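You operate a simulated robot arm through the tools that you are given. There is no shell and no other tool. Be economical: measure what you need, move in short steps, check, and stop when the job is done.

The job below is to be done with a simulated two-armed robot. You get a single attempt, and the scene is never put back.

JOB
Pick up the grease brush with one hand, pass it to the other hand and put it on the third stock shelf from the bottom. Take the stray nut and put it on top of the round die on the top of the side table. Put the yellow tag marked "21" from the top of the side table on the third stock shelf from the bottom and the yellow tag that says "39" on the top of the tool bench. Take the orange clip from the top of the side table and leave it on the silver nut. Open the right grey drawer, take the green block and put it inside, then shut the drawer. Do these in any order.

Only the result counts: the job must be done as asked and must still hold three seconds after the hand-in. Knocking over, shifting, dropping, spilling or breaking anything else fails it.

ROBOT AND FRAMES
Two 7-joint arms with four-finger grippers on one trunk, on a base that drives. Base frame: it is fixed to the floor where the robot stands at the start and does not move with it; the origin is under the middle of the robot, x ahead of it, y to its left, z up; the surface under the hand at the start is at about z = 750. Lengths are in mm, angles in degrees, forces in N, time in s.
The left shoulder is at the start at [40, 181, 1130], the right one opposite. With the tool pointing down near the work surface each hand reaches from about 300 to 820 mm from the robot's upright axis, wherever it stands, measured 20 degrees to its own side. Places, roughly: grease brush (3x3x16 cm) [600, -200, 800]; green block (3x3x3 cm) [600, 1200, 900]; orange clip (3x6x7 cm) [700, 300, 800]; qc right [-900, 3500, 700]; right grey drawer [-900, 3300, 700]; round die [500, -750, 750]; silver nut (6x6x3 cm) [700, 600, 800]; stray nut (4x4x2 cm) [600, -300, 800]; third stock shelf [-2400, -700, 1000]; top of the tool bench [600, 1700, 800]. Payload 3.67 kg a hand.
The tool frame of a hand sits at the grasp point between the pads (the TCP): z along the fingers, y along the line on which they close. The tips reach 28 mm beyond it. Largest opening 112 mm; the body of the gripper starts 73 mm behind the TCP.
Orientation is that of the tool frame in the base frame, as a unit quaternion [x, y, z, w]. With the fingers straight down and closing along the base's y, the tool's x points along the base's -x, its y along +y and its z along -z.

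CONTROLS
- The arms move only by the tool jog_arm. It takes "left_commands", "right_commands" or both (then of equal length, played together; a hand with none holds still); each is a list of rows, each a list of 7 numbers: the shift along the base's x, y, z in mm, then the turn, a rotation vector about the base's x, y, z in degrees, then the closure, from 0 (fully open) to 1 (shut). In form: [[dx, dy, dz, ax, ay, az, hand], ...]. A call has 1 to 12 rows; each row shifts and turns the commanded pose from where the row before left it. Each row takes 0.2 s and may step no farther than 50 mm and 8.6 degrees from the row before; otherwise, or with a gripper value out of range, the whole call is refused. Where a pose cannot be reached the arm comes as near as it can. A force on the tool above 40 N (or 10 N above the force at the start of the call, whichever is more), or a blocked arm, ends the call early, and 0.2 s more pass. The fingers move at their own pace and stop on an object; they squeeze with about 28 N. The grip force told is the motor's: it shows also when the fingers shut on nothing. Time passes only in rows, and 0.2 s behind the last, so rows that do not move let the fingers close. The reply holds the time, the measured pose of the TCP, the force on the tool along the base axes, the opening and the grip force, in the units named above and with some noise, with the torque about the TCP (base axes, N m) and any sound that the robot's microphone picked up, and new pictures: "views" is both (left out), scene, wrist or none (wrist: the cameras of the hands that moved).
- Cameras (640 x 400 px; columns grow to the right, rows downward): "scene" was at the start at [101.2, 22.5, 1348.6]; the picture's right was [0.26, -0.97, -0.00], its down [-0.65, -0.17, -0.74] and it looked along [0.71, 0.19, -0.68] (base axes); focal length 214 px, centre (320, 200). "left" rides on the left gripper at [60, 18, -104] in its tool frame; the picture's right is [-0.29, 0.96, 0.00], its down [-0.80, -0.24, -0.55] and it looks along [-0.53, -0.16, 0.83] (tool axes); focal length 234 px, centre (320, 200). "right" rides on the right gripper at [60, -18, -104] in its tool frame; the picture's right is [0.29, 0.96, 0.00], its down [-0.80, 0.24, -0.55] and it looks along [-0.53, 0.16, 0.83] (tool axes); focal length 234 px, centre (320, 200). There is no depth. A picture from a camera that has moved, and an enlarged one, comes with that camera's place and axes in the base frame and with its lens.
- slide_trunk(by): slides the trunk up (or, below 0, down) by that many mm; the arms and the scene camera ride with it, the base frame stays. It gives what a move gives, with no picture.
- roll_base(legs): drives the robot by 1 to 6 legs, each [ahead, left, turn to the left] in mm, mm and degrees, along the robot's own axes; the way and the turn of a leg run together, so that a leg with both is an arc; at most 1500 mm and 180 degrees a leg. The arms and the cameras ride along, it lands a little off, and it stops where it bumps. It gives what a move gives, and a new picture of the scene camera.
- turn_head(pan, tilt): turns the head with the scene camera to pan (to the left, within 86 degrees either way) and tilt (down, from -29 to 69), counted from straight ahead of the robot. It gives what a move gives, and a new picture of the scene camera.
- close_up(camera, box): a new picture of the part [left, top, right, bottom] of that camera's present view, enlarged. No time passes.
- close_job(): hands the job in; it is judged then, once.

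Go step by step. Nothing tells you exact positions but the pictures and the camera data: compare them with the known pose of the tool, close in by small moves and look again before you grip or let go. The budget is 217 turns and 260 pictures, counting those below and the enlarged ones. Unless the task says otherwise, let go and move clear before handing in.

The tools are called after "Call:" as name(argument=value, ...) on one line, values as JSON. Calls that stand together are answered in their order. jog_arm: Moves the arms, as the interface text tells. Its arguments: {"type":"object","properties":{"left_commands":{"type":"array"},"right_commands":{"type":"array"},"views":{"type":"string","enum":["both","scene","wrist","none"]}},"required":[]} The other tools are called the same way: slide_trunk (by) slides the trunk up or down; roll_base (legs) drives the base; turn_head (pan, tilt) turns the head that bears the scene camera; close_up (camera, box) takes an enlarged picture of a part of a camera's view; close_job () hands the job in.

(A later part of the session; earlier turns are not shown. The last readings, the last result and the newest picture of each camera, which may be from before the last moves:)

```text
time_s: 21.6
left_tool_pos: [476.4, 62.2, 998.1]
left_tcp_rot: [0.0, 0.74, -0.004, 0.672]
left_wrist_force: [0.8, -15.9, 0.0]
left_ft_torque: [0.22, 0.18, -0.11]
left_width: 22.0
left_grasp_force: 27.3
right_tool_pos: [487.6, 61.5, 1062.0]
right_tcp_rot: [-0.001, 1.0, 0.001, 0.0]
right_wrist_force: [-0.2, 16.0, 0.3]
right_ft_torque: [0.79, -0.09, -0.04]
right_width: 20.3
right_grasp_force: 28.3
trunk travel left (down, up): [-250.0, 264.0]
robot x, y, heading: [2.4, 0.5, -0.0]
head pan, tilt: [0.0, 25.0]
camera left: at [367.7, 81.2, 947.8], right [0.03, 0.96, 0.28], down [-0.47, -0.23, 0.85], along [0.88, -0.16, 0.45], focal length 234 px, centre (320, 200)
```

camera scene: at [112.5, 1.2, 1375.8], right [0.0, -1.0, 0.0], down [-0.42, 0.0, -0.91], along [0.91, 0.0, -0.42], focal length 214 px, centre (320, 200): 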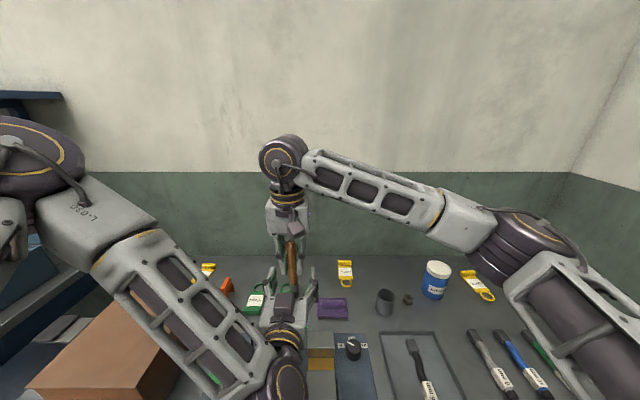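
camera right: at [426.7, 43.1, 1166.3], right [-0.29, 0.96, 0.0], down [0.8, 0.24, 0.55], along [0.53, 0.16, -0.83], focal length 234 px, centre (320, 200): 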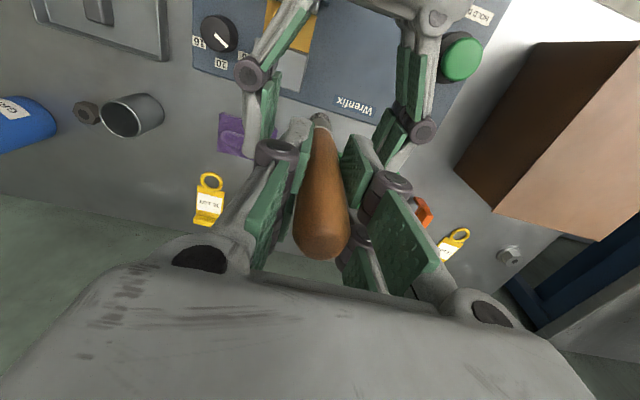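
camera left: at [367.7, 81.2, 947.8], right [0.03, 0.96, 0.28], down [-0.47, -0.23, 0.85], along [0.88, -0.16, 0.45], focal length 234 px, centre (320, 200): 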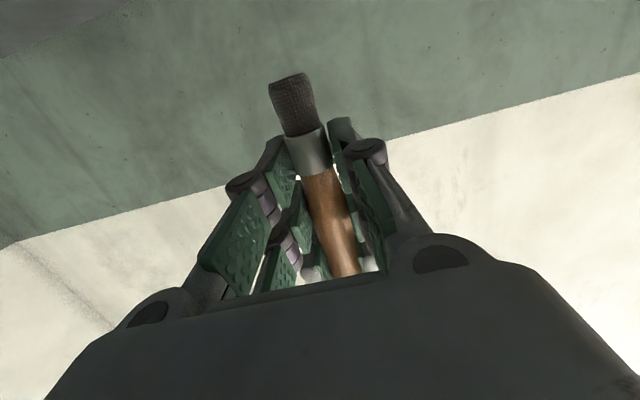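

Left hand holds it (22 mm). Releasing with the right (opening partway) and raising it clear.

Call:
jog_arm(right_commands=[[0, 0, 0, 0, 0, 0, 0.4], [0, 0, 0, 0, 0, 0, 0.4], [0, 0, 0, 0, 0, 0, 0.4], [0, 0, 40, 0, 0, 0, 0.4], [0, 0, 40, 0, 0, 0, 0.4], [0, -40, 10, 0, 0, 0, 0.4], [0, -45, 0, 0, 0, 0, 0.4], [0, -45, 0, 0, 0, 0, 0.4], [20, -45, 0, 0, 0, 0, 0.4], [20, -45, 0, 0, 0, 0, 0.4], [20, -45, 0, 0, 0, 0, 0.4], [20, -45, 0, 0, 0, 0, 0.4]])

Call:
close_up(camera="left", box=[0, 0, 640, 400])

```text
time_s: 24.2
left_tool_pos: [477.0, 62.7, 997.8]
left_tcp_rot: [-0.001, 0.741, -0.002, 0.672]
left_wrist_force: [-0.4, 0.9, -0.1]
left_ft_torque: [0.01, 0.01, 0.03]
left_width: 21.7
left_grasp_force: 28.7
right_tool_pos: [565.8, -247.5, 1150.6]
right_tcp_rot: [0.0, 1.0, 0.0, 0.0]
right_wrist_force: [-0.1, -0.6, -0.2]
right_ft_torque: [0.07, 0.02, -0.01]
right_width: 67.4
right_grasp_force: 0.0
trunk travel left (down, up): [-250.0, 264.0]
robot x, y, heading: [-3.9, 1.1, 0.2]
head pan, tilt: [0.0, 25.0]
camera scene: at [113.1, -0.2, 1375.7], right [0.0, -1.0, 0.0], down [-0.42, 0.0, -0.91], along [0.91, 0.0, -0.42], focal length 214 px, centre (320, 200)
camera right: at [505.1, -266.7, 1254.6], right [-0.29, 0.96, 0.0], down [0.8, 0.24, 0.55], along [0.53, 0.16, -0.83], focal length 234 px, centre (320, 200)
```

scene: 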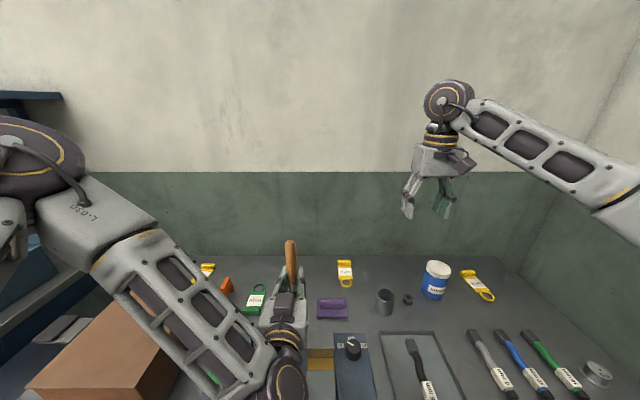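
right: 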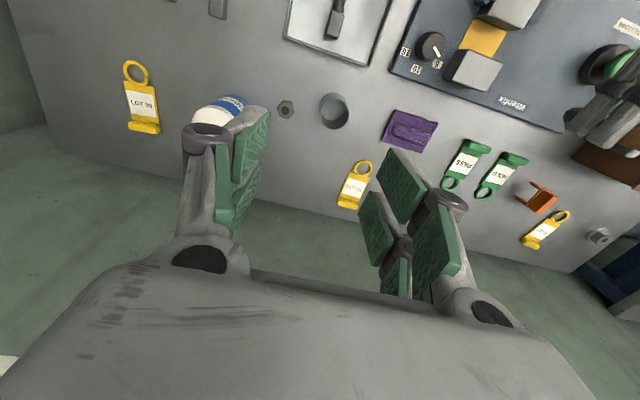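

```text
1.00 times, centred on (320, 200) of left (not enlarged: the box is as wide or as high as the picture)
camera zoom: at [368.0, 81.0, 947.7], right [0.03, 0.96, 0.28], down [-0.47, -0.24, 0.85], along [0.88, -0.16, 0.45], focal length 234 px, centre (320, 200)
```

zoom: 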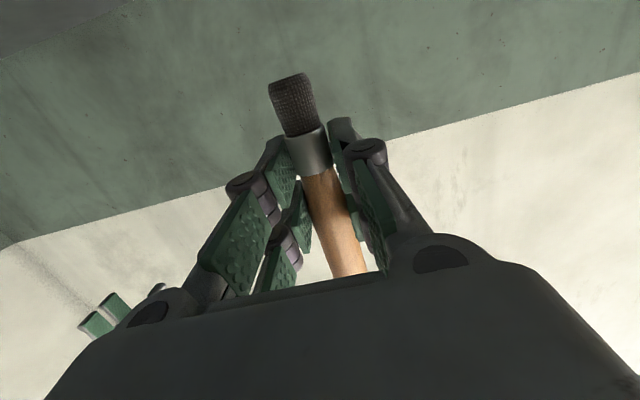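

Hand-over done. Next the stray nut, about [628, -299]; moving the right hand above it.

Call:
jog_arm(right_commands=[[22, -16, -40, 0, 0, 0, 0.4], [22, -18, -40, 0, 0, 0, 0.4], [18, -17, -40, 0, 0, 0, 0.4], [0, 0, -48, 0, 0, 0, 0.4], [0, 0, -48, 0, 0, 0, 0.4]])

Call:
close_up(camera="right", box=[180, 40, 420, 190])

Call:
close_up(camera="scene", box=[360, 220, 520, 320])

```text
time_s: 25.4
left_tool_pos: [477.2, 62.2, 997.4]
left_tcp_rot: [0.0, 0.741, -0.003, 0.671]
left_wrist_force: [-0.4, -0.8, 0.4]
left_ft_torque: [-0.05, -0.01, -0.01]
left_width: 22.0
left_grasp_force: 27.9
right_tool_pos: [628.6, -297.4, 934.7]
right_tcp_rot: [0.0, 1.0, -0.001, 0.0]
right_wrist_force: [0.4, -0.4, -0.5]
right_ft_torque: [0.02, 0.03, 0.01]
right_width: 67.2
right_grasp_force: 0.1
trunk travel left (down, up): [-250.0, 264.0]
robot x, y, heading: [-0.5, -1.3, -0.2]
head pan, tilt: [0.0, 25.0]
camera scene: at [113.6, 0.7, 1375.7], right [0.0, -1.0, 0.0], down [-0.42, 0.0, -0.91], along [0.91, 0.0, -0.42], focal length 214 px, centre (320, 200)
camera right: at [569.6, -315.3, 1038.8], right [-0.29, 0.96, 0.0], down [0.8, 0.24, 0.55], along [0.53, 0.16, -0.83], focal length 234 px, centre (320, 200)
```

scene: 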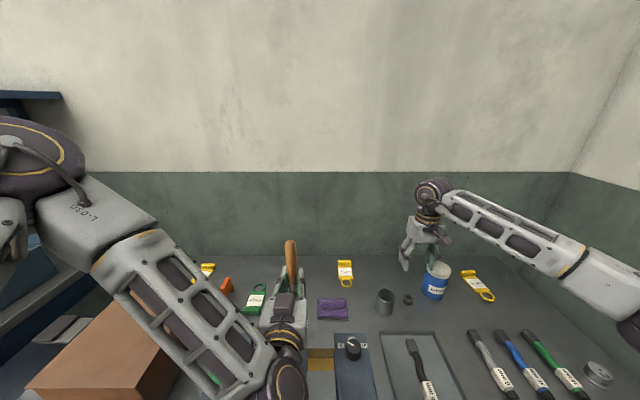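
right: 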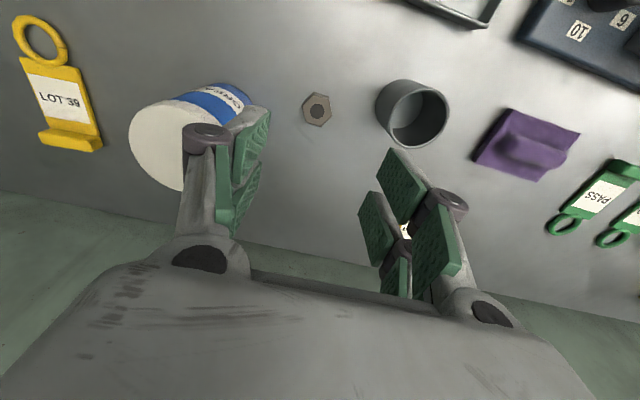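

```text
2.67 times, centred on (300, 115) of right
camera zoom: at [569.6, -315.3, 1038.8], right [-0.29, 0.96, 0.0], down [0.8, 0.24, 0.55], along [0.53, 0.16, -0.83], focal length 624 px, centre (373, 427)
```

zoom: 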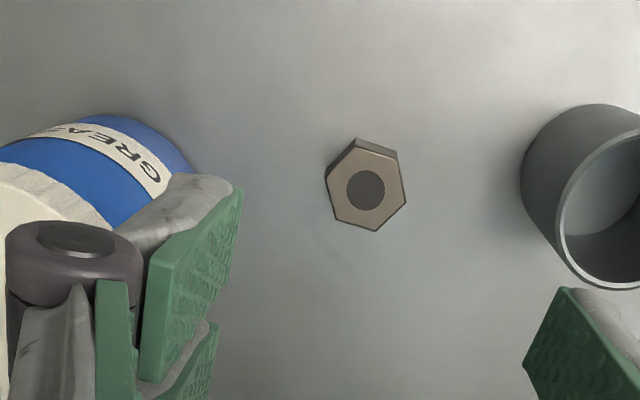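

```text
4.00 times, centred on (440, 270) of scene
camera zoom: at [113.6, 0.7, 1375.7], right [0.0, -1.0, 0.0], down [-0.42, 0.0, -0.91], along [0.91, 0.0, -0.42], focal length 858 px, centre (-160, -80)
```

zoom: 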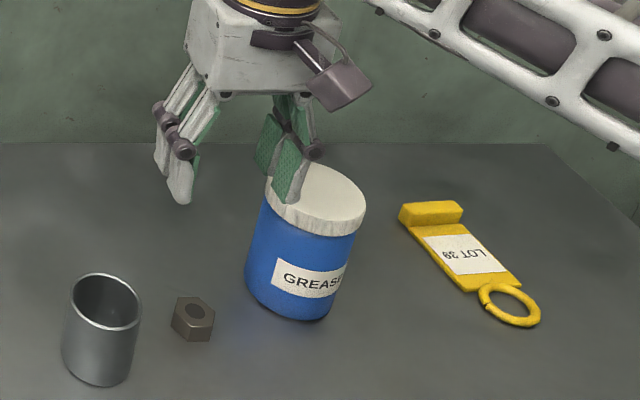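

Nut at [627, -300]. I turn 16° to match its flats and descend to z 800.

Call:
jog_arm(right_commands=[[0, -1, -20, 0, 0, 8, 0.4], [0, 0, -38, 0, 0, 8, 0.4], [0, 0, -38, 0, 0, 0, 0.4], [0, 0, -38, 0, 0, 0, 0.4]])

Call:
close_up(camera="scene", box=[360, 220, 520, 320])

```text
time_s: 26.4
left_tool_pos: [477.1, 62.7, 997.5]
left_tcp_rot: [-0.001, 0.741, -0.003, 0.671]
left_wrist_force: [1.1, 0.3, 0.1]
left_ft_torque: [0.01, 0.0, -0.01]
left_width: 21.9
left_grasp_force: 28.1
right_tool_pos: [633.1, -298.9, 794.9]
right_tcp_rot: [-0.14, 0.99, 0.001, 0.001]
right_wrist_force: [0.8, -0.1, -0.3]
right_ft_torque: [-0.01, 0.02, -0.04]
right_width: 67.2
right_grasp_force: 0.2
trunk travel left (down, up): [-250.0, 264.0]
robot x, y, heading: [-4.3, -0.6, -0.0]
head pan, tilt: [0.0, 25.0]
camera scene: at [113.6, 0.6, 1375.7], right [0.0, -1.0, 0.0], down [-0.42, 0.0, -0.91], along [0.91, 0.0, -0.42], focal length 214 px, centre (320, 200)
camera right: at [579.9, -332.9, 901.1], right [-0.54, 0.84, 0.0], down [0.7, 0.45, 0.55], along [0.47, 0.3, -0.83], focal length 234 px, centre (320, 200)
```

scene: 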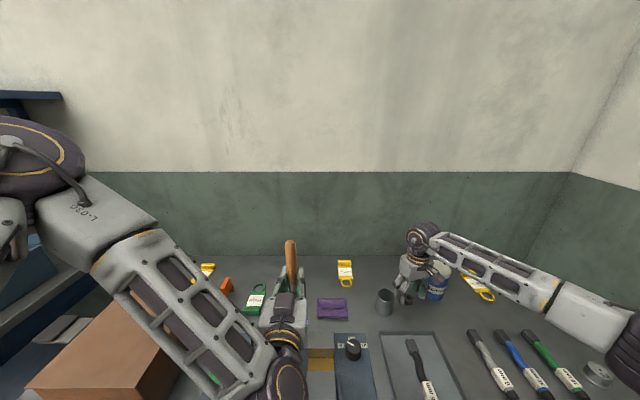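
right: 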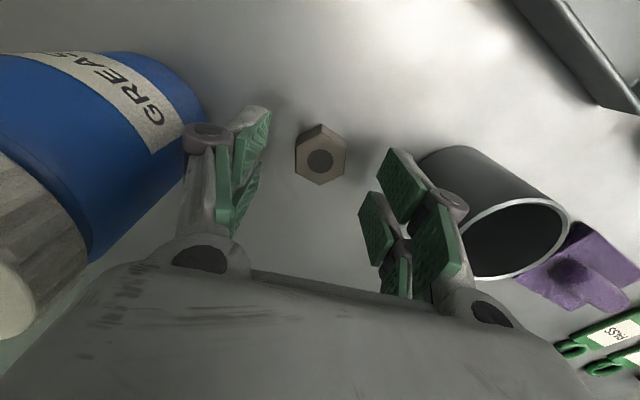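

```text
4.00 times, centred on (440, 270) of scene
camera zoom: at [113.6, 0.6, 1375.7], right [0.0, -1.0, 0.0], down [-0.42, 0.0, -0.91], along [0.91, 0.0, -0.42], focal length 858 px, centre (-160, -80)
```

zoom: 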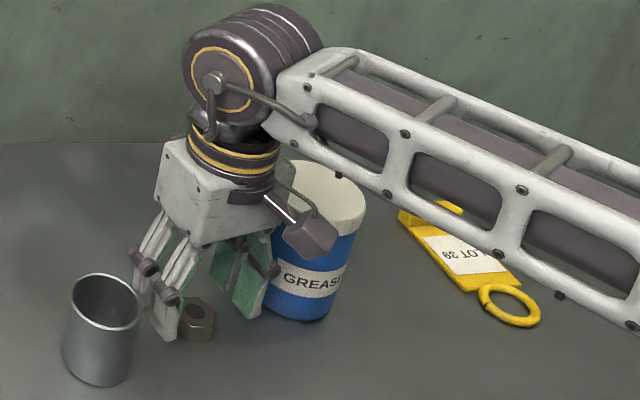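

Call:
jog_arm(right_commands=[[-4, -3, -8, 0, 0, 0, 0.4], [0, 0, -8, 0, 0, 0, 0.4], [0, 0, 0, 0, 0, 0, 1], [0, 0, 0, 0, 0, 0, 1], [0, 0, 0, 0, 0, 0, 1]])

```text
time_s: 27.6
left_tool_pos: [477.1, 63.2, 998.1]
left_tcp_rot: [0.0, 0.741, -0.003, 0.672]
left_wrist_force: [1.0, 0.2, 0.4]
left_ft_torque: [0.0, 0.01, -0.02]
left_width: 21.7
left_grasp_force: 28.0
right_tool_pos: [625.5, -302.1, 783.2]
right_tcp_rot: [-0.139, 0.99, 0.0, 0.0]
right_wrist_force: [-0.5, 0.9, 0.4]
right_ft_torque: [0.03, 0.03, 0.02]
right_width: 32.0
right_grasp_force: 27.7
trunk travel left (down, up): [-250.0, 264.0]
robot x, y, heading: [2.9, -0.1, 0.2]
head pan, tilt: [0.0, 25.0]
camera scene: at [112.9, 1.1, 1375.7], right [0.0, -1.0, 0.0], down [-0.42, 0.0, -0.91], along [0.91, 0.0, -0.42], focal length 214 px, centre (320, 200)
camera right: at [572.9, -336.6, 888.0], right [-0.54, 0.84, 0.0], down [0.7, 0.45, 0.55], along [0.47, 0.3, -0.83], focal length 234 px, centre (320, 200)
```

scene: 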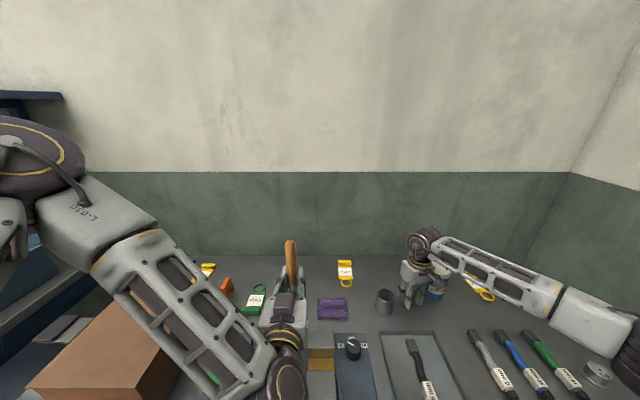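
right: 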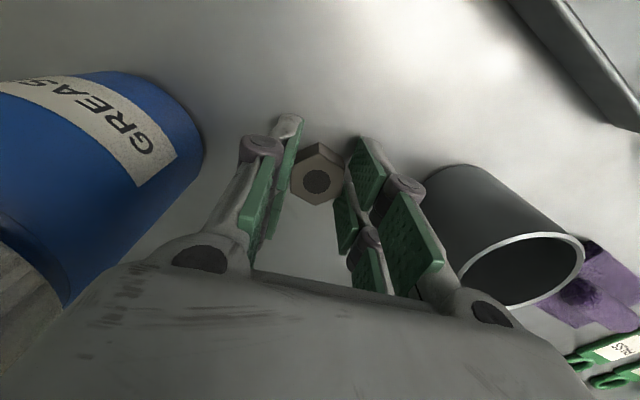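

Nut gripped (32 mm). Lifting and heading for the die.

Call:
jog_arm(right_commands=[[0, 0, 20, 0, 0, 0, 1], [0, 0, 40, 0, 0, 0, 1], [0, 0, 45, 0, 0, 0, 1], [0, 0, 45, 0, 0, 0, 1], [-20, -40, 10, 0, 0, 0, 1], [-20, -45, 0, 0, 0, 0, 1], [-20, -45, 0, 0, 0, 0, 1], [-20, -45, 0, 0, 0, 0, 1], [-20, -45, 0, 0, 0, 0, 1], [-20, -45, 0, 0, 0, 0, 1], [-20, -45, 0, 0, 0, 0, 1]], views="none")

Call:
turn_head(pan=-50, tilt=40)

Call:
close_up(camera="right", box=[0, 0, 640, 400])

```text
time_s: 30.0
left_tool_pos: [476.7, 63.7, 997.6]
left_tcp_rot: [-0.001, 0.74, -0.002, 0.672]
left_wrist_force: [-0.4, -0.3, 0.5]
left_ft_torque: [-0.01, 0.01, 0.0]
left_width: 21.6
left_grasp_force: 27.6
right_tool_pos: [477.0, -482.5, 938.8]
right_tcp_rot: [-0.132, 0.991, -0.003, 0.001]
right_wrist_force: [-0.7, 0.2, 0.0]
right_ft_torque: [0.01, 0.01, -0.01]
right_width: 31.4
right_grasp_force: 27.8
right hand out of reach, approached as far as the arm can: row 8, 9, 10, 11
trunk travel left (down, up): [-250.0, 264.0]
robot x, y, heading: [6.6, 0.4, 0.1]
head pan, tilt: [0.0, 25.0]
```

```text
time_s: 31.2
left_tool_pos: [477.4, 62.2, 997.7]
left_tcp_rot: [0.0, 0.74, -0.003, 0.672]
left_wrist_force: [-0.5, 0.4, 0.4]
left_ft_torque: [-0.03, 0.03, 0.02]
left_width: 22.0
left_grasp_force: 28.0
right_tool_pos: [477.6, -482.1, 938.8]
right_tcp_rot: [-0.133, 0.991, -0.004, 0.0]
right_wrist_force: [0.3, 0.4, -0.8]
right_ft_torque: [0.0, 0.01, 0.0]
right_width: 31.6
right_grasp_force: 28.0
trunk travel left (down, up): [-250.0, 264.0]
robot x, y, heading: [-2.3, 0.5, -0.1]
head pan, tilt: [-50.0, 40.0]
camera scene: at [75.6, -64.2, 1352.4], right [-0.77, -0.64, 0.0], down [-0.41, 0.49, -0.77], along [0.49, -0.59, -0.64], focal length 214 px, centre (320, 200)
```

scene: 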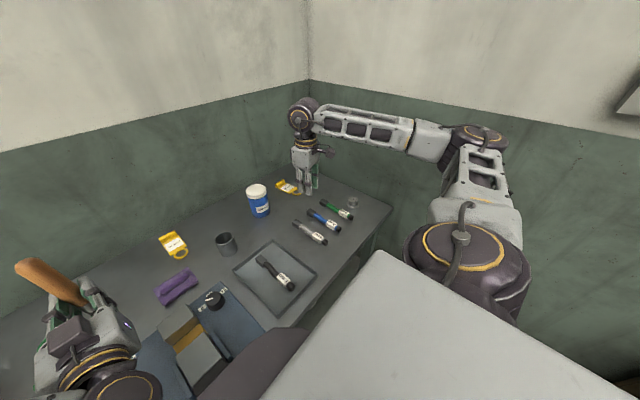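

```text
1.00 times, centred on (320, 200) of right (not enlarged: the box is as wide or as high as the picture)
camera zoom: at [424.8, -515.0, 1043.3], right [-0.53, 0.85, -0.01], down [0.71, 0.44, 0.55], along [0.47, 0.29, -0.83], focal length 234 px, centre (320, 200)
```

zoom: 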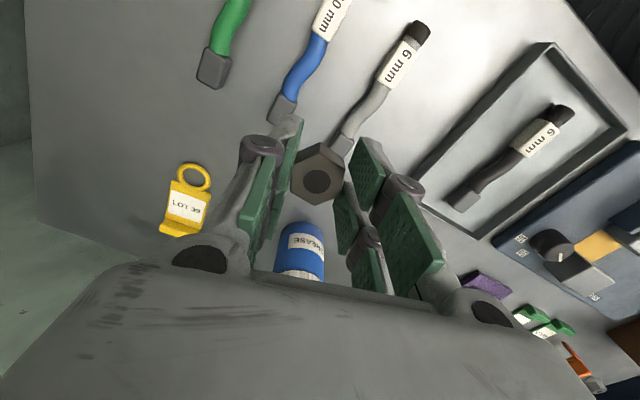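

Wrist yaw limited the reach; I turn it the other way while moving towards the die at about [402, -672].

Call:
jog_arm(right_commands=[[0, -10, 0, 0, 0, -8.2, 1], [-5, -15, 0, 0, 0, -8.2, 1], [-15, -35, 0, 0, 0, -8.2, 1], [-20, -40, 0, 0, 0, -8.2, 1], [-20, -40, 0, 0, 0, -8.2, 1], [-15, -40, 0, 0, 0, 0, 1], [0, 0, 0, 0, 0, 0, 1]])

Call:
close_up(camera="scene", box=[260, 120, 420, 220])

```text
time_s: 32.8
left_tool_pos: [477.5, 64.9, 997.0]
left_tcp_rot: [-0.001, 0.741, -0.002, 0.671]
left_wrist_force: [-0.2, -0.8, -0.2]
left_ft_torque: [-0.01, -0.02, -0.01]
left_width: 21.7
left_grasp_force: 27.9
right_tool_pos: [399.6, -660.8, 935.0]
right_tcp_rot: [0.216, 0.976, 0.0, 0.0]
right_wrist_force: [0.4, -0.4, -0.3]
right_ft_torque: [-0.02, -0.01, -0.03]
right_width: 31.6
right_grasp_force: 28.3
trunk travel left (down, up): [-250.0, 264.0]
robot x, y, heading: [-1.6, 0.9, 0.0]
head pan, tilt: [-50.0, 40.0]
camera scene: at [75.7, -63.8, 1352.4], right [-0.77, -0.64, 0.0], down [-0.41, 0.49, -0.77], along [0.49, -0.59, -0.64], focal length 214 px, centre (320, 200)
camera right: at [337.6, -652.2, 1040.0], right [0.14, 0.99, 0.0], down [0.82, -0.12, 0.55], along [0.55, -0.08, -0.83], focal length 234 px, centre (320, 200)
```

scene: 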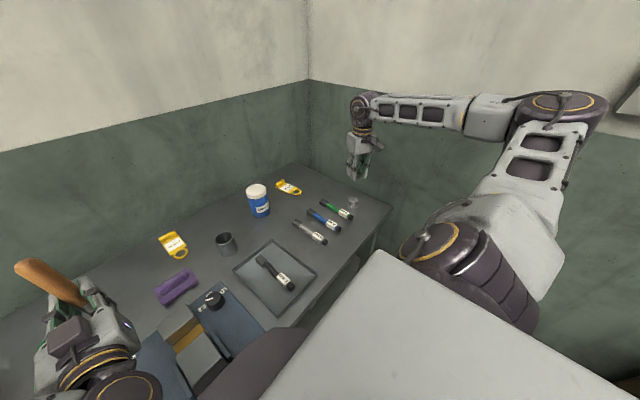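
right: 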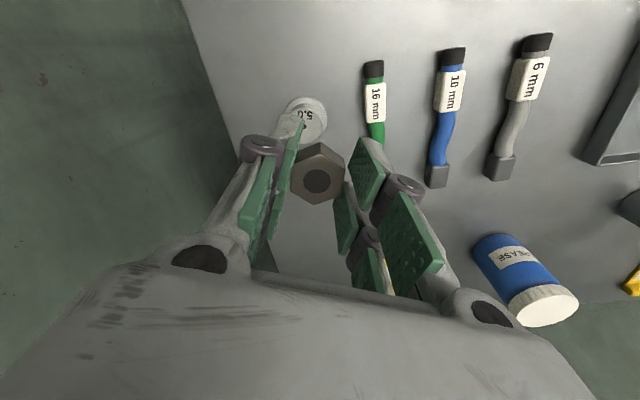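

```text
4.00 times, centred on (340, 170) of scene
camera zoom: at [75.7, -63.8, 1352.4], right [-0.77, -0.64, 0.0], down [-0.41, 0.49, -0.77], along [0.49, -0.59, -0.64], focal length 858 px, centre (240, 320)
```

zoom: 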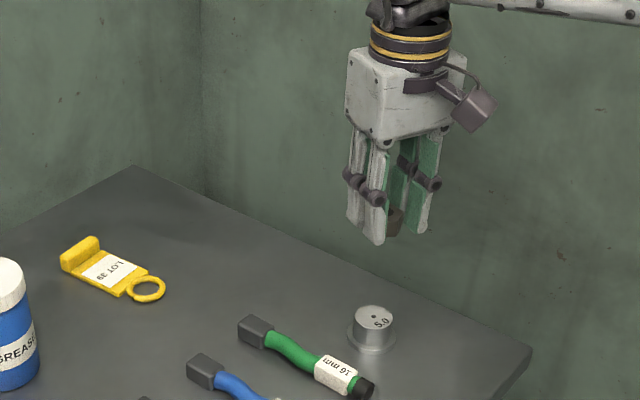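

Die top at about [404, -675, 788]. Moving over and descending close.

Call:
jog_arm(right_commands=[[3, -14, -10, 0, 0, 0, 1], [0, 0, -35, 0, 0, 0, 1], [0, 0, -35, 0, 0, 0, 1], [0, 0, -15, 0, 0, 0, 1]])

Call:
close_up(camera="scene", box=[300, 150, 400, 230])

Call:
close_up(camera="right", box=[220, 90, 420, 215])

```text
time_s: 33.8
left_tool_pos: [477.4, 62.7, 997.9]
left_tcp_rot: [-0.001, 0.741, -0.003, 0.671]
left_wrist_force: [0.4, -0.8, -0.1]
left_ft_torque: [-0.01, 0.01, -0.01]
left_width: 21.9
left_grasp_force: 27.9
right_tool_pos: [404.6, -675.7, 841.9]
right_tcp_rot: [0.217, 0.976, 0.0, 0.0]
right_wrist_force: [-0.3, 0.6, 0.1]
right_ft_torque: [-0.01, -0.01, -0.04]
right_width: 31.2
right_grasp_force: 27.8
trunk travel left (down, up): [-250.0, 264.0]
robot x, y, heading: [0.3, -2.6, -0.2]
head pan, tilt: [-50.0, 40.0]
camera scene: at [75.5, -64.3, 1352.4], right [-0.77, -0.64, 0.0], down [-0.41, 0.49, -0.77], along [0.49, -0.59, -0.64], focal length 214 px, centre (320, 200)
camera right: at [342.7, -666.8, 946.3], right [0.14, 0.99, 0.0], down [0.82, -0.12, 0.55], along [0.55, -0.08, -0.83], focal length 234 px, centre (320, 200)
```

scene: 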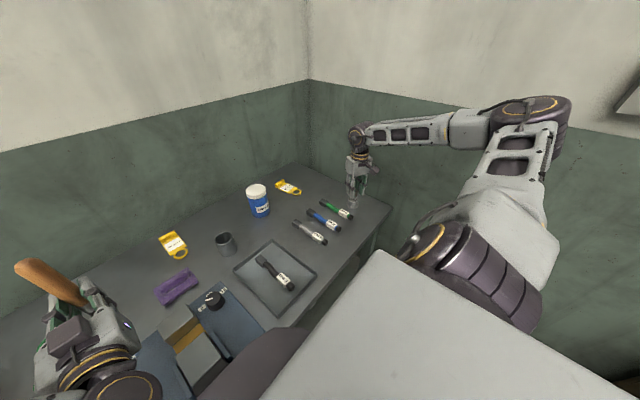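
right: 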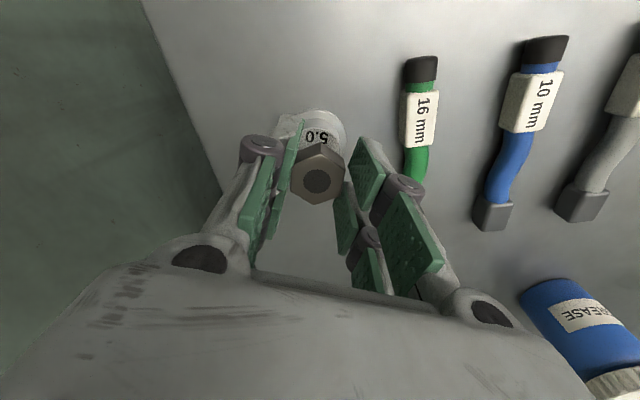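

```text
5.00 times, centred on (350, 190) of scene
camera zoom: at [75.5, -64.3, 1352.4], right [-0.77, -0.64, 0.0], down [-0.41, 0.49, -0.77], along [0.49, -0.59, -0.64], focal length 1072 px, centre (170, 250)
```

zoom: 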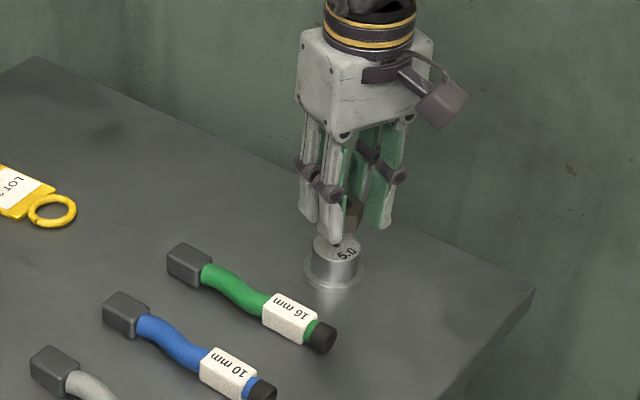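

```text
3.20 times, centred on (320, 152) of right
camera zoom: at [342.7, -666.8, 946.3], right [0.14, 0.99, 0.0], down [0.82, -0.12, 0.55], along [0.55, -0.08, -0.83], focal length 749 px, centre (320, 352)
```

zoom: 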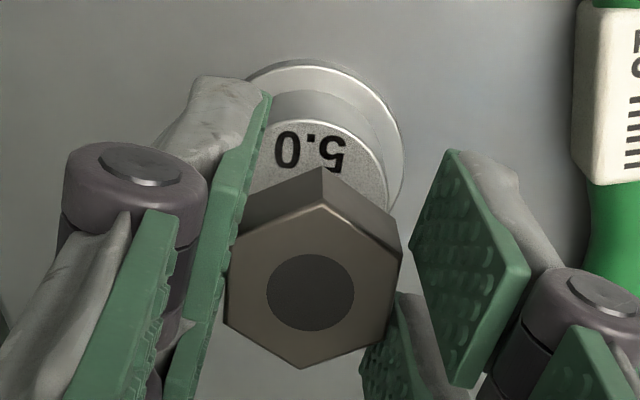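

Call:
jog_arm(right_commands=[[-3, 1, -8, 0, 0, 0, 1], [0, 0, -7, 0, 0, 0, 1], [0, 0, 0, 0, 0, 0, 1]], views="wrist")

Call:
close_up(camera="scene", box=[320, 170, 380, 218])

```text
time_s: 34.6
left_tool_pos: [477.1, 63.4, 997.3]
left_tcp_rot: [-0.001, 0.741, -0.002, 0.672]
left_wrist_force: [0.3, -0.3, -0.4]
left_ft_torque: [-0.02, 0.02, -0.02]
left_width: 21.8
left_grasp_force: 27.8
right_tool_pos: [401.1, -674.7, 825.0]
right_tcp_rot: [0.216, 0.976, 0.0, 0.0]
right_wrist_force: [0.3, -0.5, -0.5]
right_ft_torque: [0.03, 0.01, 0.03]
right_width: 31.7
right_grasp_force: 28.2
trunk travel left (down, up): [-250.0, 264.0]
robot x, y, heading: [0.9, -1.7, -0.1]
head pan, tilt: [-50.0, 40.0]
camera right: at [338.0, -665.7, 930.9], right [0.14, 0.99, 0.0], down [0.82, -0.12, 0.55], along [0.55, -0.08, -0.83], focal length 234 px, centre (320, 200)
```

right: 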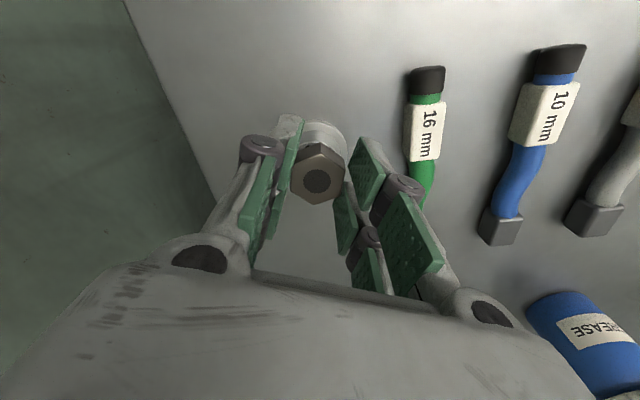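

```text
8.33 times, centred on (350, 194) of scene
camera zoom: at [75.3, -64.2, 1352.4], right [-0.77, -0.64, 0.0], down [-0.41, 0.49, -0.77], along [0.49, -0.59, -0.64], focal length 1787 px, centre (70, 250)
```

zoom: 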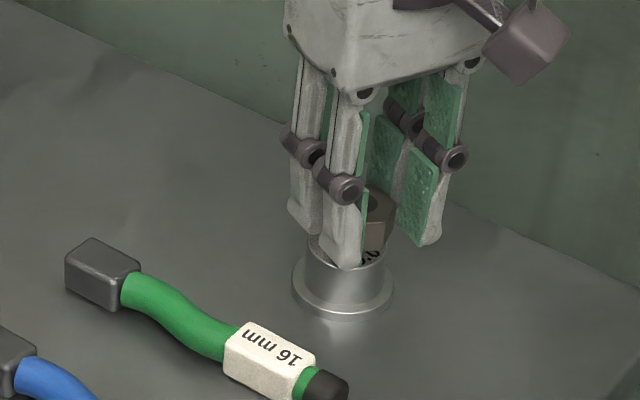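

Call:
close_up(camera="right", box=[260, 100, 380, 200])

```text
4.00 times, centred on (320, 150) of right
camera zoom: at [338.0, -665.7, 930.9], right [0.14, 0.99, 0.0], down [0.82, -0.12, 0.55], along [0.55, -0.08, -0.83], focal length 937 px, centre (320, 400)
```

zoom: 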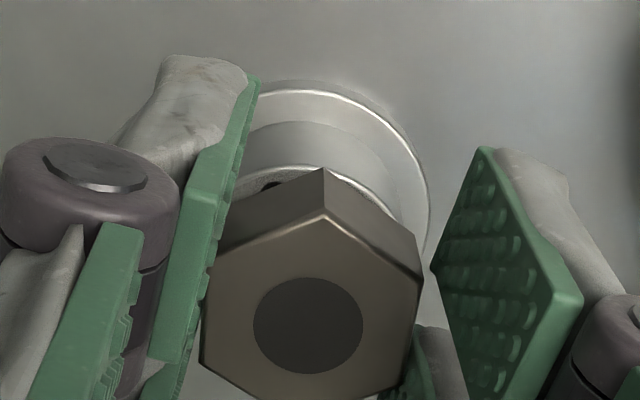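

Nut is centred over the die within a few mm. Lower slowly to contact.

Call:
jog_arm(right_commands=[[2, 0, -3, 0, 0, 0, 1], [0, 0, 0, 0, 0, 0, 1]], views="none")

Call:
close_up(camera="scene", box=[320, 170, 380, 218])

```text
time_s: 35.2
left_tool_pos: [477.3, 62.1, 997.9]
left_tcp_rot: [0.0, 0.741, -0.003, 0.671]
left_wrist_force: [0.2, 0.6, 0.0]
left_ft_torque: [0.0, -0.02, 0.01]
left_width: 21.6
left_grasp_force: 28.2
right_tool_pos: [400.6, -675.8, 824.0]
right_tcp_rot: [0.217, 0.976, 0.0, 0.0]
right_wrist_force: [0.2, 0.7, -0.9]
right_ft_torque: [0.04, 0.03, 0.01]
right_width: 31.3
right_grasp_force: 28.2
trunk travel left (down, up): [-250.0, 264.0]
robot x, y, heading: [4.1, -1.6, -0.1]
head pan, tilt: [-50.0, 40.0]
```

```text
8.33 times, centred on (350, 194) of scene
camera zoom: at [75.3, -64.2, 1352.4], right [-0.77, -0.64, 0.0], down [-0.41, 0.49, -0.77], along [0.49, -0.59, -0.64], focal length 1787 px, centre (70, 250)
```

zoom: 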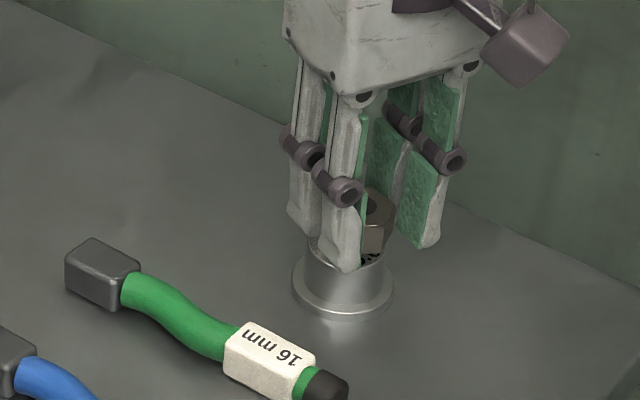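

Call:
jog_arm(right_commands=[[2, 0, -3, 0, 0, 0, 1], [0, 0, -3, 0, 0, 0, 1], [0, 0, 0, 0, 0, 0, 1]], views="none")

Call:
close_up(camera="scene", box=[320, 170, 380, 218])

```text
time_s: 36.0
left_tool_pos: [477.4, 62.3, 997.0]
left_tcp_rot: [-0.001, 0.741, -0.002, 0.672]
left_wrist_force: [0.7, -0.5, -0.3]
left_ft_torque: [0.02, 0.02, -0.02]
left_width: 21.6
left_grasp_force: 27.8
right_tool_pos: [403.2, -673.8, 817.6]
right_tcp_rot: [0.216, 0.976, 0.0, 0.0]
right_wrist_force: [0.1, 0.0, -0.2]
right_ft_torque: [0.0, 0.04, -0.02]
right_width: 31.4
right_grasp_force: 28.2
trunk travel left (down, up): [-250.0, 264.0]
robot x, y, heading: [-3.5, -0.1, -0.3]
head pan, tilt: [-50.0, 40.0]
```

```text
8.33 times, centred on (350, 194) of scene
camera zoom: at [75.4, -64.3, 1352.4], right [-0.77, -0.64, 0.0], down [-0.41, 0.49, -0.77], along [0.49, -0.59, -0.64], focal length 1787 px, centre (70, 250)
```

zoom: 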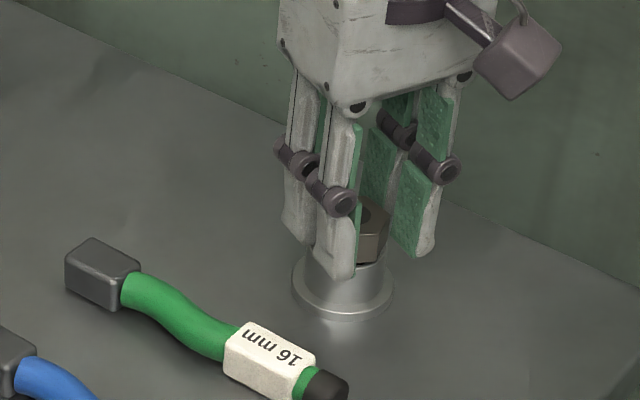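

Call:
jog_arm(right_commands=[[0, 0, -3, 0, 0, 0, 1], [0, 0, 0, 0, 0, 0, 1]], views="none")

Call:
close_up(camera="right", box=[260, 100, 380, 200])

```text
time_s: 36.6
left_tool_pos: [477.2, 64.1, 997.9]
left_tcp_rot: [-0.001, 0.741, -0.002, 0.671]
left_wrist_force: [-0.9, -0.3, -0.1]
left_ft_torque: [-0.01, -0.02, 0.01]
left_width: 21.4
left_grasp_force: 27.8
right_tool_pos: [401.6, -674.7, 814.4]
right_tcp_rot: [0.217, 0.976, 0.0, 0.0]
right_wrist_force: [-0.2, 0.3, -0.9]
right_ft_torque: [-0.03, -0.01, -0.01]
right_width: 31.5
right_grasp_force: 28.0
trunk travel left (down, up): [-250.0, 264.0]
robot x, y, heading: [-0.5, 4.1, 0.1]
head pan, tilt: [-50.0, 40.0]
```

```text
4.00 times, centred on (320, 150) of right
camera zoom: at [340.5, -665.5, 920.2], right [0.14, 0.99, 0.0], down [0.82, -0.12, 0.55], along [0.55, -0.08, -0.83], focal length 937 px, centre (320, 400)
```

zoom: 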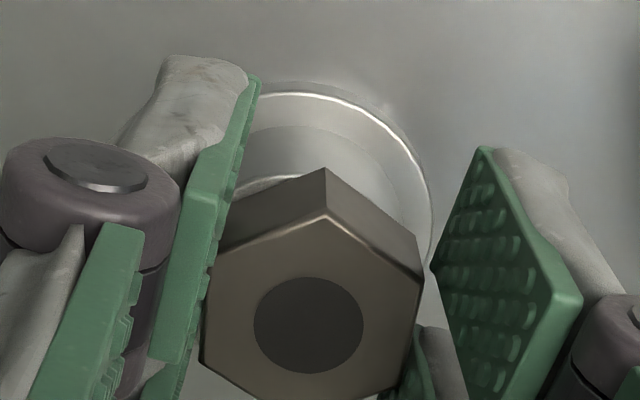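

Call:
jog_arm(right_commands=[[0, -3, -2, 0, 0, 0, 1], [0, 0, -2, 0, 0, 0, 1], [0, 0, 0, 0, 0, 0, 1]], views="none")

Call:
close_up(camera="scene", box=[320, 170, 380, 218])

```text
time_s: 37.4
left_tool_pos: [476.4, 63.6, 997.7]
left_tcp_rot: [-0.001, 0.741, -0.003, 0.672]
left_wrist_force: [0.4, -0.2, -0.5]
left_ft_torque: [-0.02, 0.03, 0.01]
left_width: 21.6
left_grasp_force: 27.4
right_tool_pos: [402.4, -677.0, 813.9]
right_tcp_rot: [0.216, 0.976, -0.001, 0.002]
right_wrist_force: [0.9, -1.1, 16.1]
right_ft_torque: [0.01, 0.01, 0.01]
right_width: 31.3
right_grasp_force: 28.1
trunk travel left (down, up): [-250.0, 264.0]
robot x, y, heading: [-1.3, -2.1, 0.1]
head pan, tilt: [-50.0, 40.0]
```

```text
8.33 times, centred on (350, 194) of scene
camera zoom: at [74.4, -62.9, 1352.7], right [-0.77, -0.64, 0.0], down [-0.41, 0.49, -0.77], along [0.49, -0.59, -0.64], focal length 1787 px, centre (70, 250)
```

zoom: 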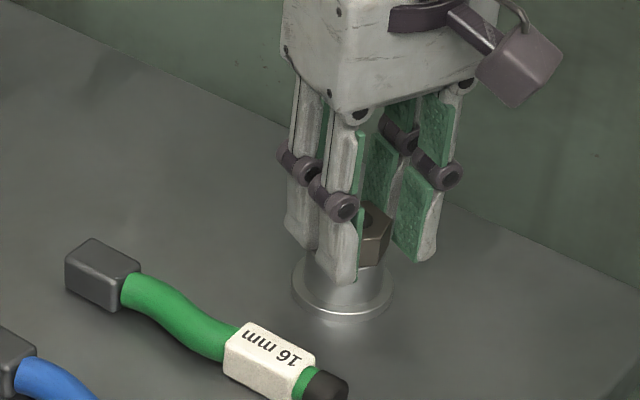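

Contact (16 N). Easing 1 mm, opening and lifting.

Call:
jog_arm(right_commands=[[0, 0, 1.5, 0, 0, 0, 1], [0, 0, 0, 0, 0, 0, 0.6], [0, 0, 0, 0, 0, 0, 0.5], [0, 0, 0, 0, 0, 0, 0.5], [0, 0, 25, 0, 0, 0, 0.5], [0, 0, 40, 0, 0, 0, 0.5], [0, 0, 40, 0, 0, 0, 0.5]], views="wrist")

Call:
close_up(camera="scene", box=[320, 170, 380, 218])

```text
time_s: 39.0
left_tool_pos: [476.7, 63.8, 997.7]
left_tcp_rot: [-0.001, 0.741, -0.003, 0.672]
left_wrist_force: [0.1, -0.1, -0.4]
left_ft_torque: [0.0, 0.03, -0.01]
left_width: 21.3
left_grasp_force: 27.5
right_tool_pos: [404.9, -675.7, 917.9]
right_tcp_rot: [0.217, 0.976, 0.0, 0.0]
right_wrist_force: [0.1, 0.3, -0.4]
right_ft_torque: [-0.02, -0.02, -0.03]
right_width: 56.0
right_grasp_force: 0.0
trunk travel left (down, up): [-250.0, 264.0]
robot x, y, heading: [-1.0, 0.9, -0.0]
head pan, tilt: [-50.0, 40.0]
camera right: at [342.2, -668.1, 1023.0], right [0.14, 0.99, 0.0], down [0.82, -0.12, 0.55], along [0.55, -0.08, -0.83], focal length 234 px, centre (320, 200)
```

right: 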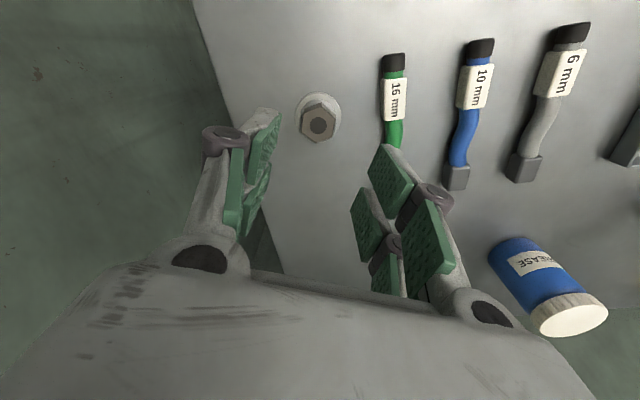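

```text
8.33 times, centred on (350, 194) of scene
camera zoom: at [74.8, -63.5, 1352.5], right [-0.77, -0.64, 0.0], down [-0.41, 0.49, -0.77], along [0.49, -0.59, -0.64], focal length 1787 px, centre (70, 250)
```

zoom: 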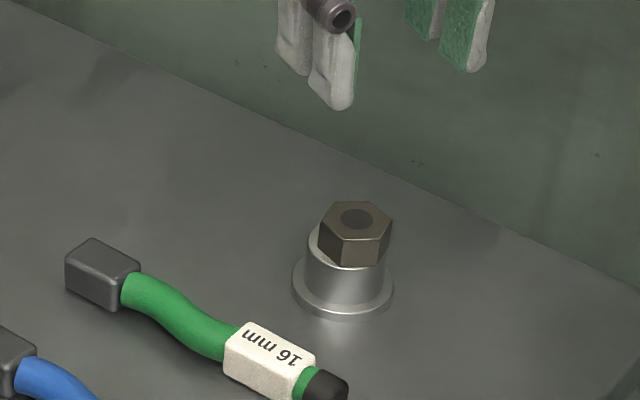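

Nut rests on the die. Next I raise the right hand and the trunk and strafe left to work on clip [650, 326], tag 21 [744, 465] and silver nut [705, 610].

Call:
jog_arm(right_commands=[[10, 40, 25, 0, 0, 0, 0.4], [10, 40, 25, 0, 0, 4, 0.4], [10, 40, 25, 0, 0, 5, 0.4], [10, 45, 10, 0, 0, 5, 0.4], [10, 45, 10, 0, 0, 5, 0.4], [10, 45, 0, 0, 0, 6, 0.4], [10, 45, 0, 0, 0, 0, 0.4], [10, 45, 0, 0, 0, 0, 0.4], [10, 45, 0, 0, 0, 0, 0.4], [10, 40, 0, 0, 0, 0, 0.4]], views="none")

Call:
slide_trunk(by=60)

Call:
turn_head(pan=50, tilt=40)

```text
time_s: 41.2
left_tool_pos: [477.8, 64.1, 997.7]
left_tcp_rot: [-0.001, 0.741, -0.004, 0.671]
left_wrist_force: [0.3, 1.0, 0.4]
left_ft_torque: [0.0, 0.03, 0.01]
left_width: 21.7
left_grasp_force: 28.2
right_tool_pos: [505.2, -247.7, 1010.8]
right_tcp_rot: [0.0, 1.0, 0.0, -0.001]
right_wrist_force: [-0.5, -0.3, 0.5]
right_ft_torque: [-0.04, 0.04, 0.05]
right_width: 67.3
right_grasp_force: 0.0
trunk travel left (down, up): [-250.0, 264.0]
robot x, y, heading: [-0.8, -1.7, -0.1]
head pan, tilt: [-50.0, 40.0]
```

```text
time_s: 42.2
left_tool_pos: [477.3, 63.8, 1056.6]
left_tcp_rot: [-0.001, 0.741, -0.002, 0.672]
left_wrist_force: [-1.0, 0.1, -0.2]
left_ft_torque: [-0.01, 0.01, 0.02]
left_width: 21.1
left_grasp_force: 27.7
right_tool_pos: [506.4, -247.8, 1069.6]
right_tcp_rot: [0.001, 1.0, 0.001, -0.001]
right_wrist_force: [0.8, -0.3, -0.6]
right_ft_torque: [0.0, 0.02, -0.04]
right_width: 67.2
right_grasp_force: 0.0
trunk travel left (down, up): [-310.0, 204.0]
robot x, y, heading: [1.7, 0.6, -0.1]
head pan, tilt: [-50.0, 40.0]
```

```text
time_s: 43.9
left_tool_pos: [477.3, 63.6, 1057.0]
left_tcp_rot: [-0.001, 0.741, -0.002, 0.672]
left_wrist_force: [-0.3, 0.1, -0.8]
left_ft_torque: [-0.05, 0.0, -0.01]
left_width: 21.3
left_grasp_force: 28.1
right_tool_pos: [505.7, -248.5, 1070.6]
right_tcp_rot: [0.0, 1.0, 0.0, 0.0]
right_wrist_force: [0.3, 0.0, -0.1]
right_ft_torque: [0.01, -0.02, 0.02]
right_width: 67.1
right_grasp_force: 0.0
trunk travel left (down, up): [-310.0, 204.0]
robot x, y, heading: [-0.1, 3.5, 0.1]
head pan, tilt: [50.0, 40.0]
camera scene: at [75.4, 66.1, 1411.7], right [0.77, -0.64, 0.0], down [-0.41, -0.49, -0.77], along [0.49, 0.59, -0.64], focal length 214 px, centre (320, 200)
```

scene: 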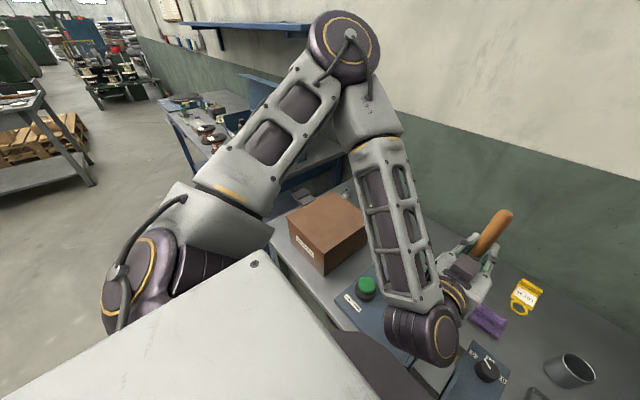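

Call:
roll_base(legs=[[0, 550, 0]])

Call:
turn_head(pan=0, tilt=40)

Call:
close_up(camera="right", box=[0, 0, 640, 400])

```text
time_s: 47.1
left_tool_pos: [476.8, 607.8, 1058.2]
left_tcp_rot: [-0.001, 0.741, -0.002, 0.672]
left_wrist_force: [-0.6, 0.7, -0.3]
left_ft_torque: [0.0, -0.01, -0.02]
left_width: 21.6
left_grasp_force: 27.9
right_tool_pos: [506.1, 296.0, 1068.8]
right_tcp_rot: [0.0, 1.0, 0.0, 0.001]
right_wrist_force: [0.6, 0.6, 0.0]
right_ft_torque: [0.03, -0.04, 0.01]
right_width: 67.1
right_grasp_force: 0.1
trunk travel left (down, up): [-310.0, 204.0]
robot x, y, heading: [-0.4, 545.5, 0.1]
head pan, tilt: [50.0, 40.0]
camera scene: at [75.1, 610.4, 1411.7], right [0.77, -0.64, 0.0], down [-0.41, -0.49, -0.77], along [0.49, 0.59, -0.64], focal length 214 px, centre (320, 200)
```

scene: 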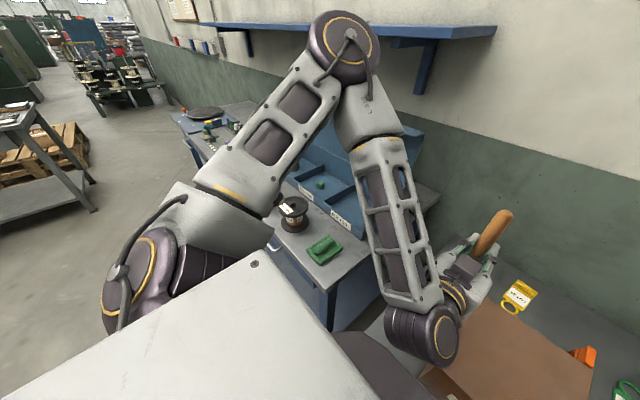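

```text
time_s: 48.3
left_tool_pos: [476.4, 607.5, 1056.1]
left_tcp_rot: [-0.002, 0.741, -0.002, 0.671]
left_wrist_force: [0.1, -0.4, -0.9]
left_ft_torque: [0.01, 0.01, 0.01]
left_width: 21.4
left_grasp_force: 27.7
right_tool_pos: [505.6, 295.9, 1068.8]
right_tcp_rot: [0.001, 1.0, 0.0, 0.0]
right_wrist_force: [-0.9, 0.7, -0.6]
right_ft_torque: [0.01, -0.01, -0.02]
right_width: 67.0
right_grasp_force: 0.0
trunk travel left (down, up): [-310.0, 204.0]
robot x, y, heading: [-0.7, 543.0, -0.1]
head pan, tilt: [0.0, 40.0]
camera scene: at [105.5, 545.5, 1411.7], right [0.0, -1.0, 0.0], down [-0.64, 0.0, -0.77], along [0.77, 0.0, -0.64], focal length 214 px, centre (320, 200)
```

scene: 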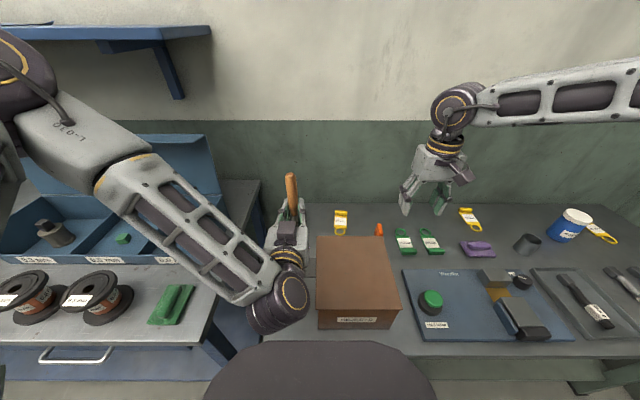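

```text
1.00 times, centred on (320, 200) of right (not enlarged: the box is as wide or as high as the picture)
camera zoom: at [445.7, 278.2, 1175.0], right [-0.29, 0.96, 0.0], down [0.8, 0.24, 0.55], along [0.53, 0.16, -0.83], focal length 234 px, centre (320, 200)
```

zoom: 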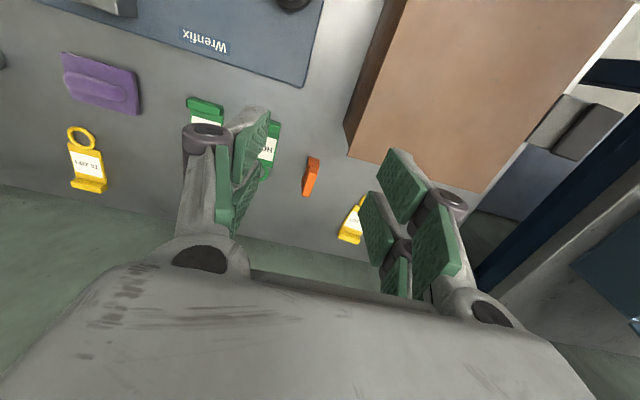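

The green block sits in the open blue box on the bench. Now a closer look at the clip: hand above [648, 320].

Call:
jog_arm(right_commands=[[30, 5, -30, 0, 0, 0, 0.4], [35, 5, -30, 0, 0, 0, 0.4], [35, 5, -30, 0, 0, 0, 0.4], [35, 5, -30, 0, 0, 0, 0.4], [5, 3, -20, 0, 0, 0, 0.4]])

Call:
close_up(camera="scene", box=[320, 190, 480, 290])

```text
time_s: 49.5
left_tool_pos: [477.3, 607.0, 1057.3]
left_tcp_rot: [-0.001, 0.741, -0.003, 0.672]
left_wrist_force: [0.5, -0.7, -0.1]
left_ft_torque: [-0.01, -0.03, 0.0]
left_width: 21.4
left_grasp_force: 28.2
right_tool_pos: [645.5, 319.3, 931.0]
right_tcp_rot: [-0.001, 1.0, 0.0, 0.001]
right_wrist_force: [-0.2, -0.6, 0.8]
right_ft_torque: [0.0, 0.01, -0.01]
right_width: 67.1
right_grasp_force: 0.0
trunk travel left (down, up): [-310.0, 204.0]
robot x, y, heading: [0.8, 541.8, -0.0]
head pan, tilt: [0.0, 40.0]
camera scene: at [104.7, 545.3, 1411.8], right [0.0, -1.0, 0.0], down [-0.64, 0.0, -0.77], along [0.77, 0.0, -0.64], focal length 214 px, centre (320, 200)
camera right: at [585.7, 300.9, 1035.9], right [-0.29, 0.96, 0.0], down [0.8, 0.24, 0.56], along [0.53, 0.16, -0.83], focal length 234 px, centre (320, 200)
```

scene: 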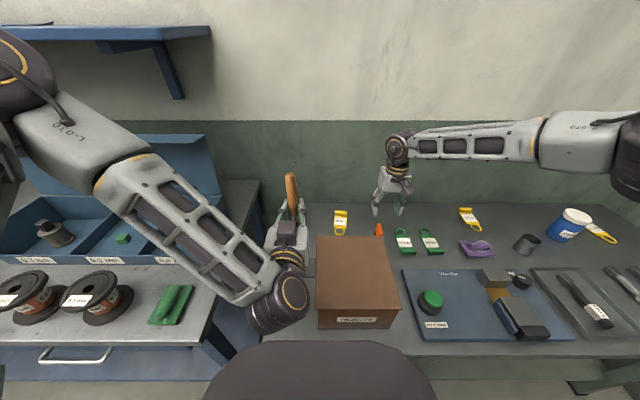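
right: 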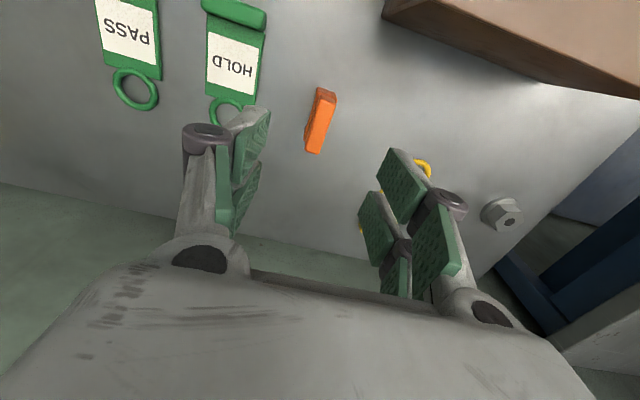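

```text
4.00 times, centred on (400, 240) of scene
camera zoom: at [104.7, 545.3, 1411.8], right [0.0, -1.0, 0.0], down [-0.64, 0.0, -0.77], along [0.77, 0.0, -0.64], focal length 858 px, centre (0, 40)
```

zoom: 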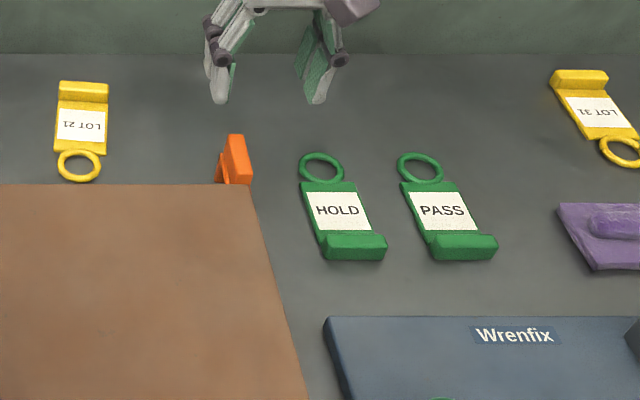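

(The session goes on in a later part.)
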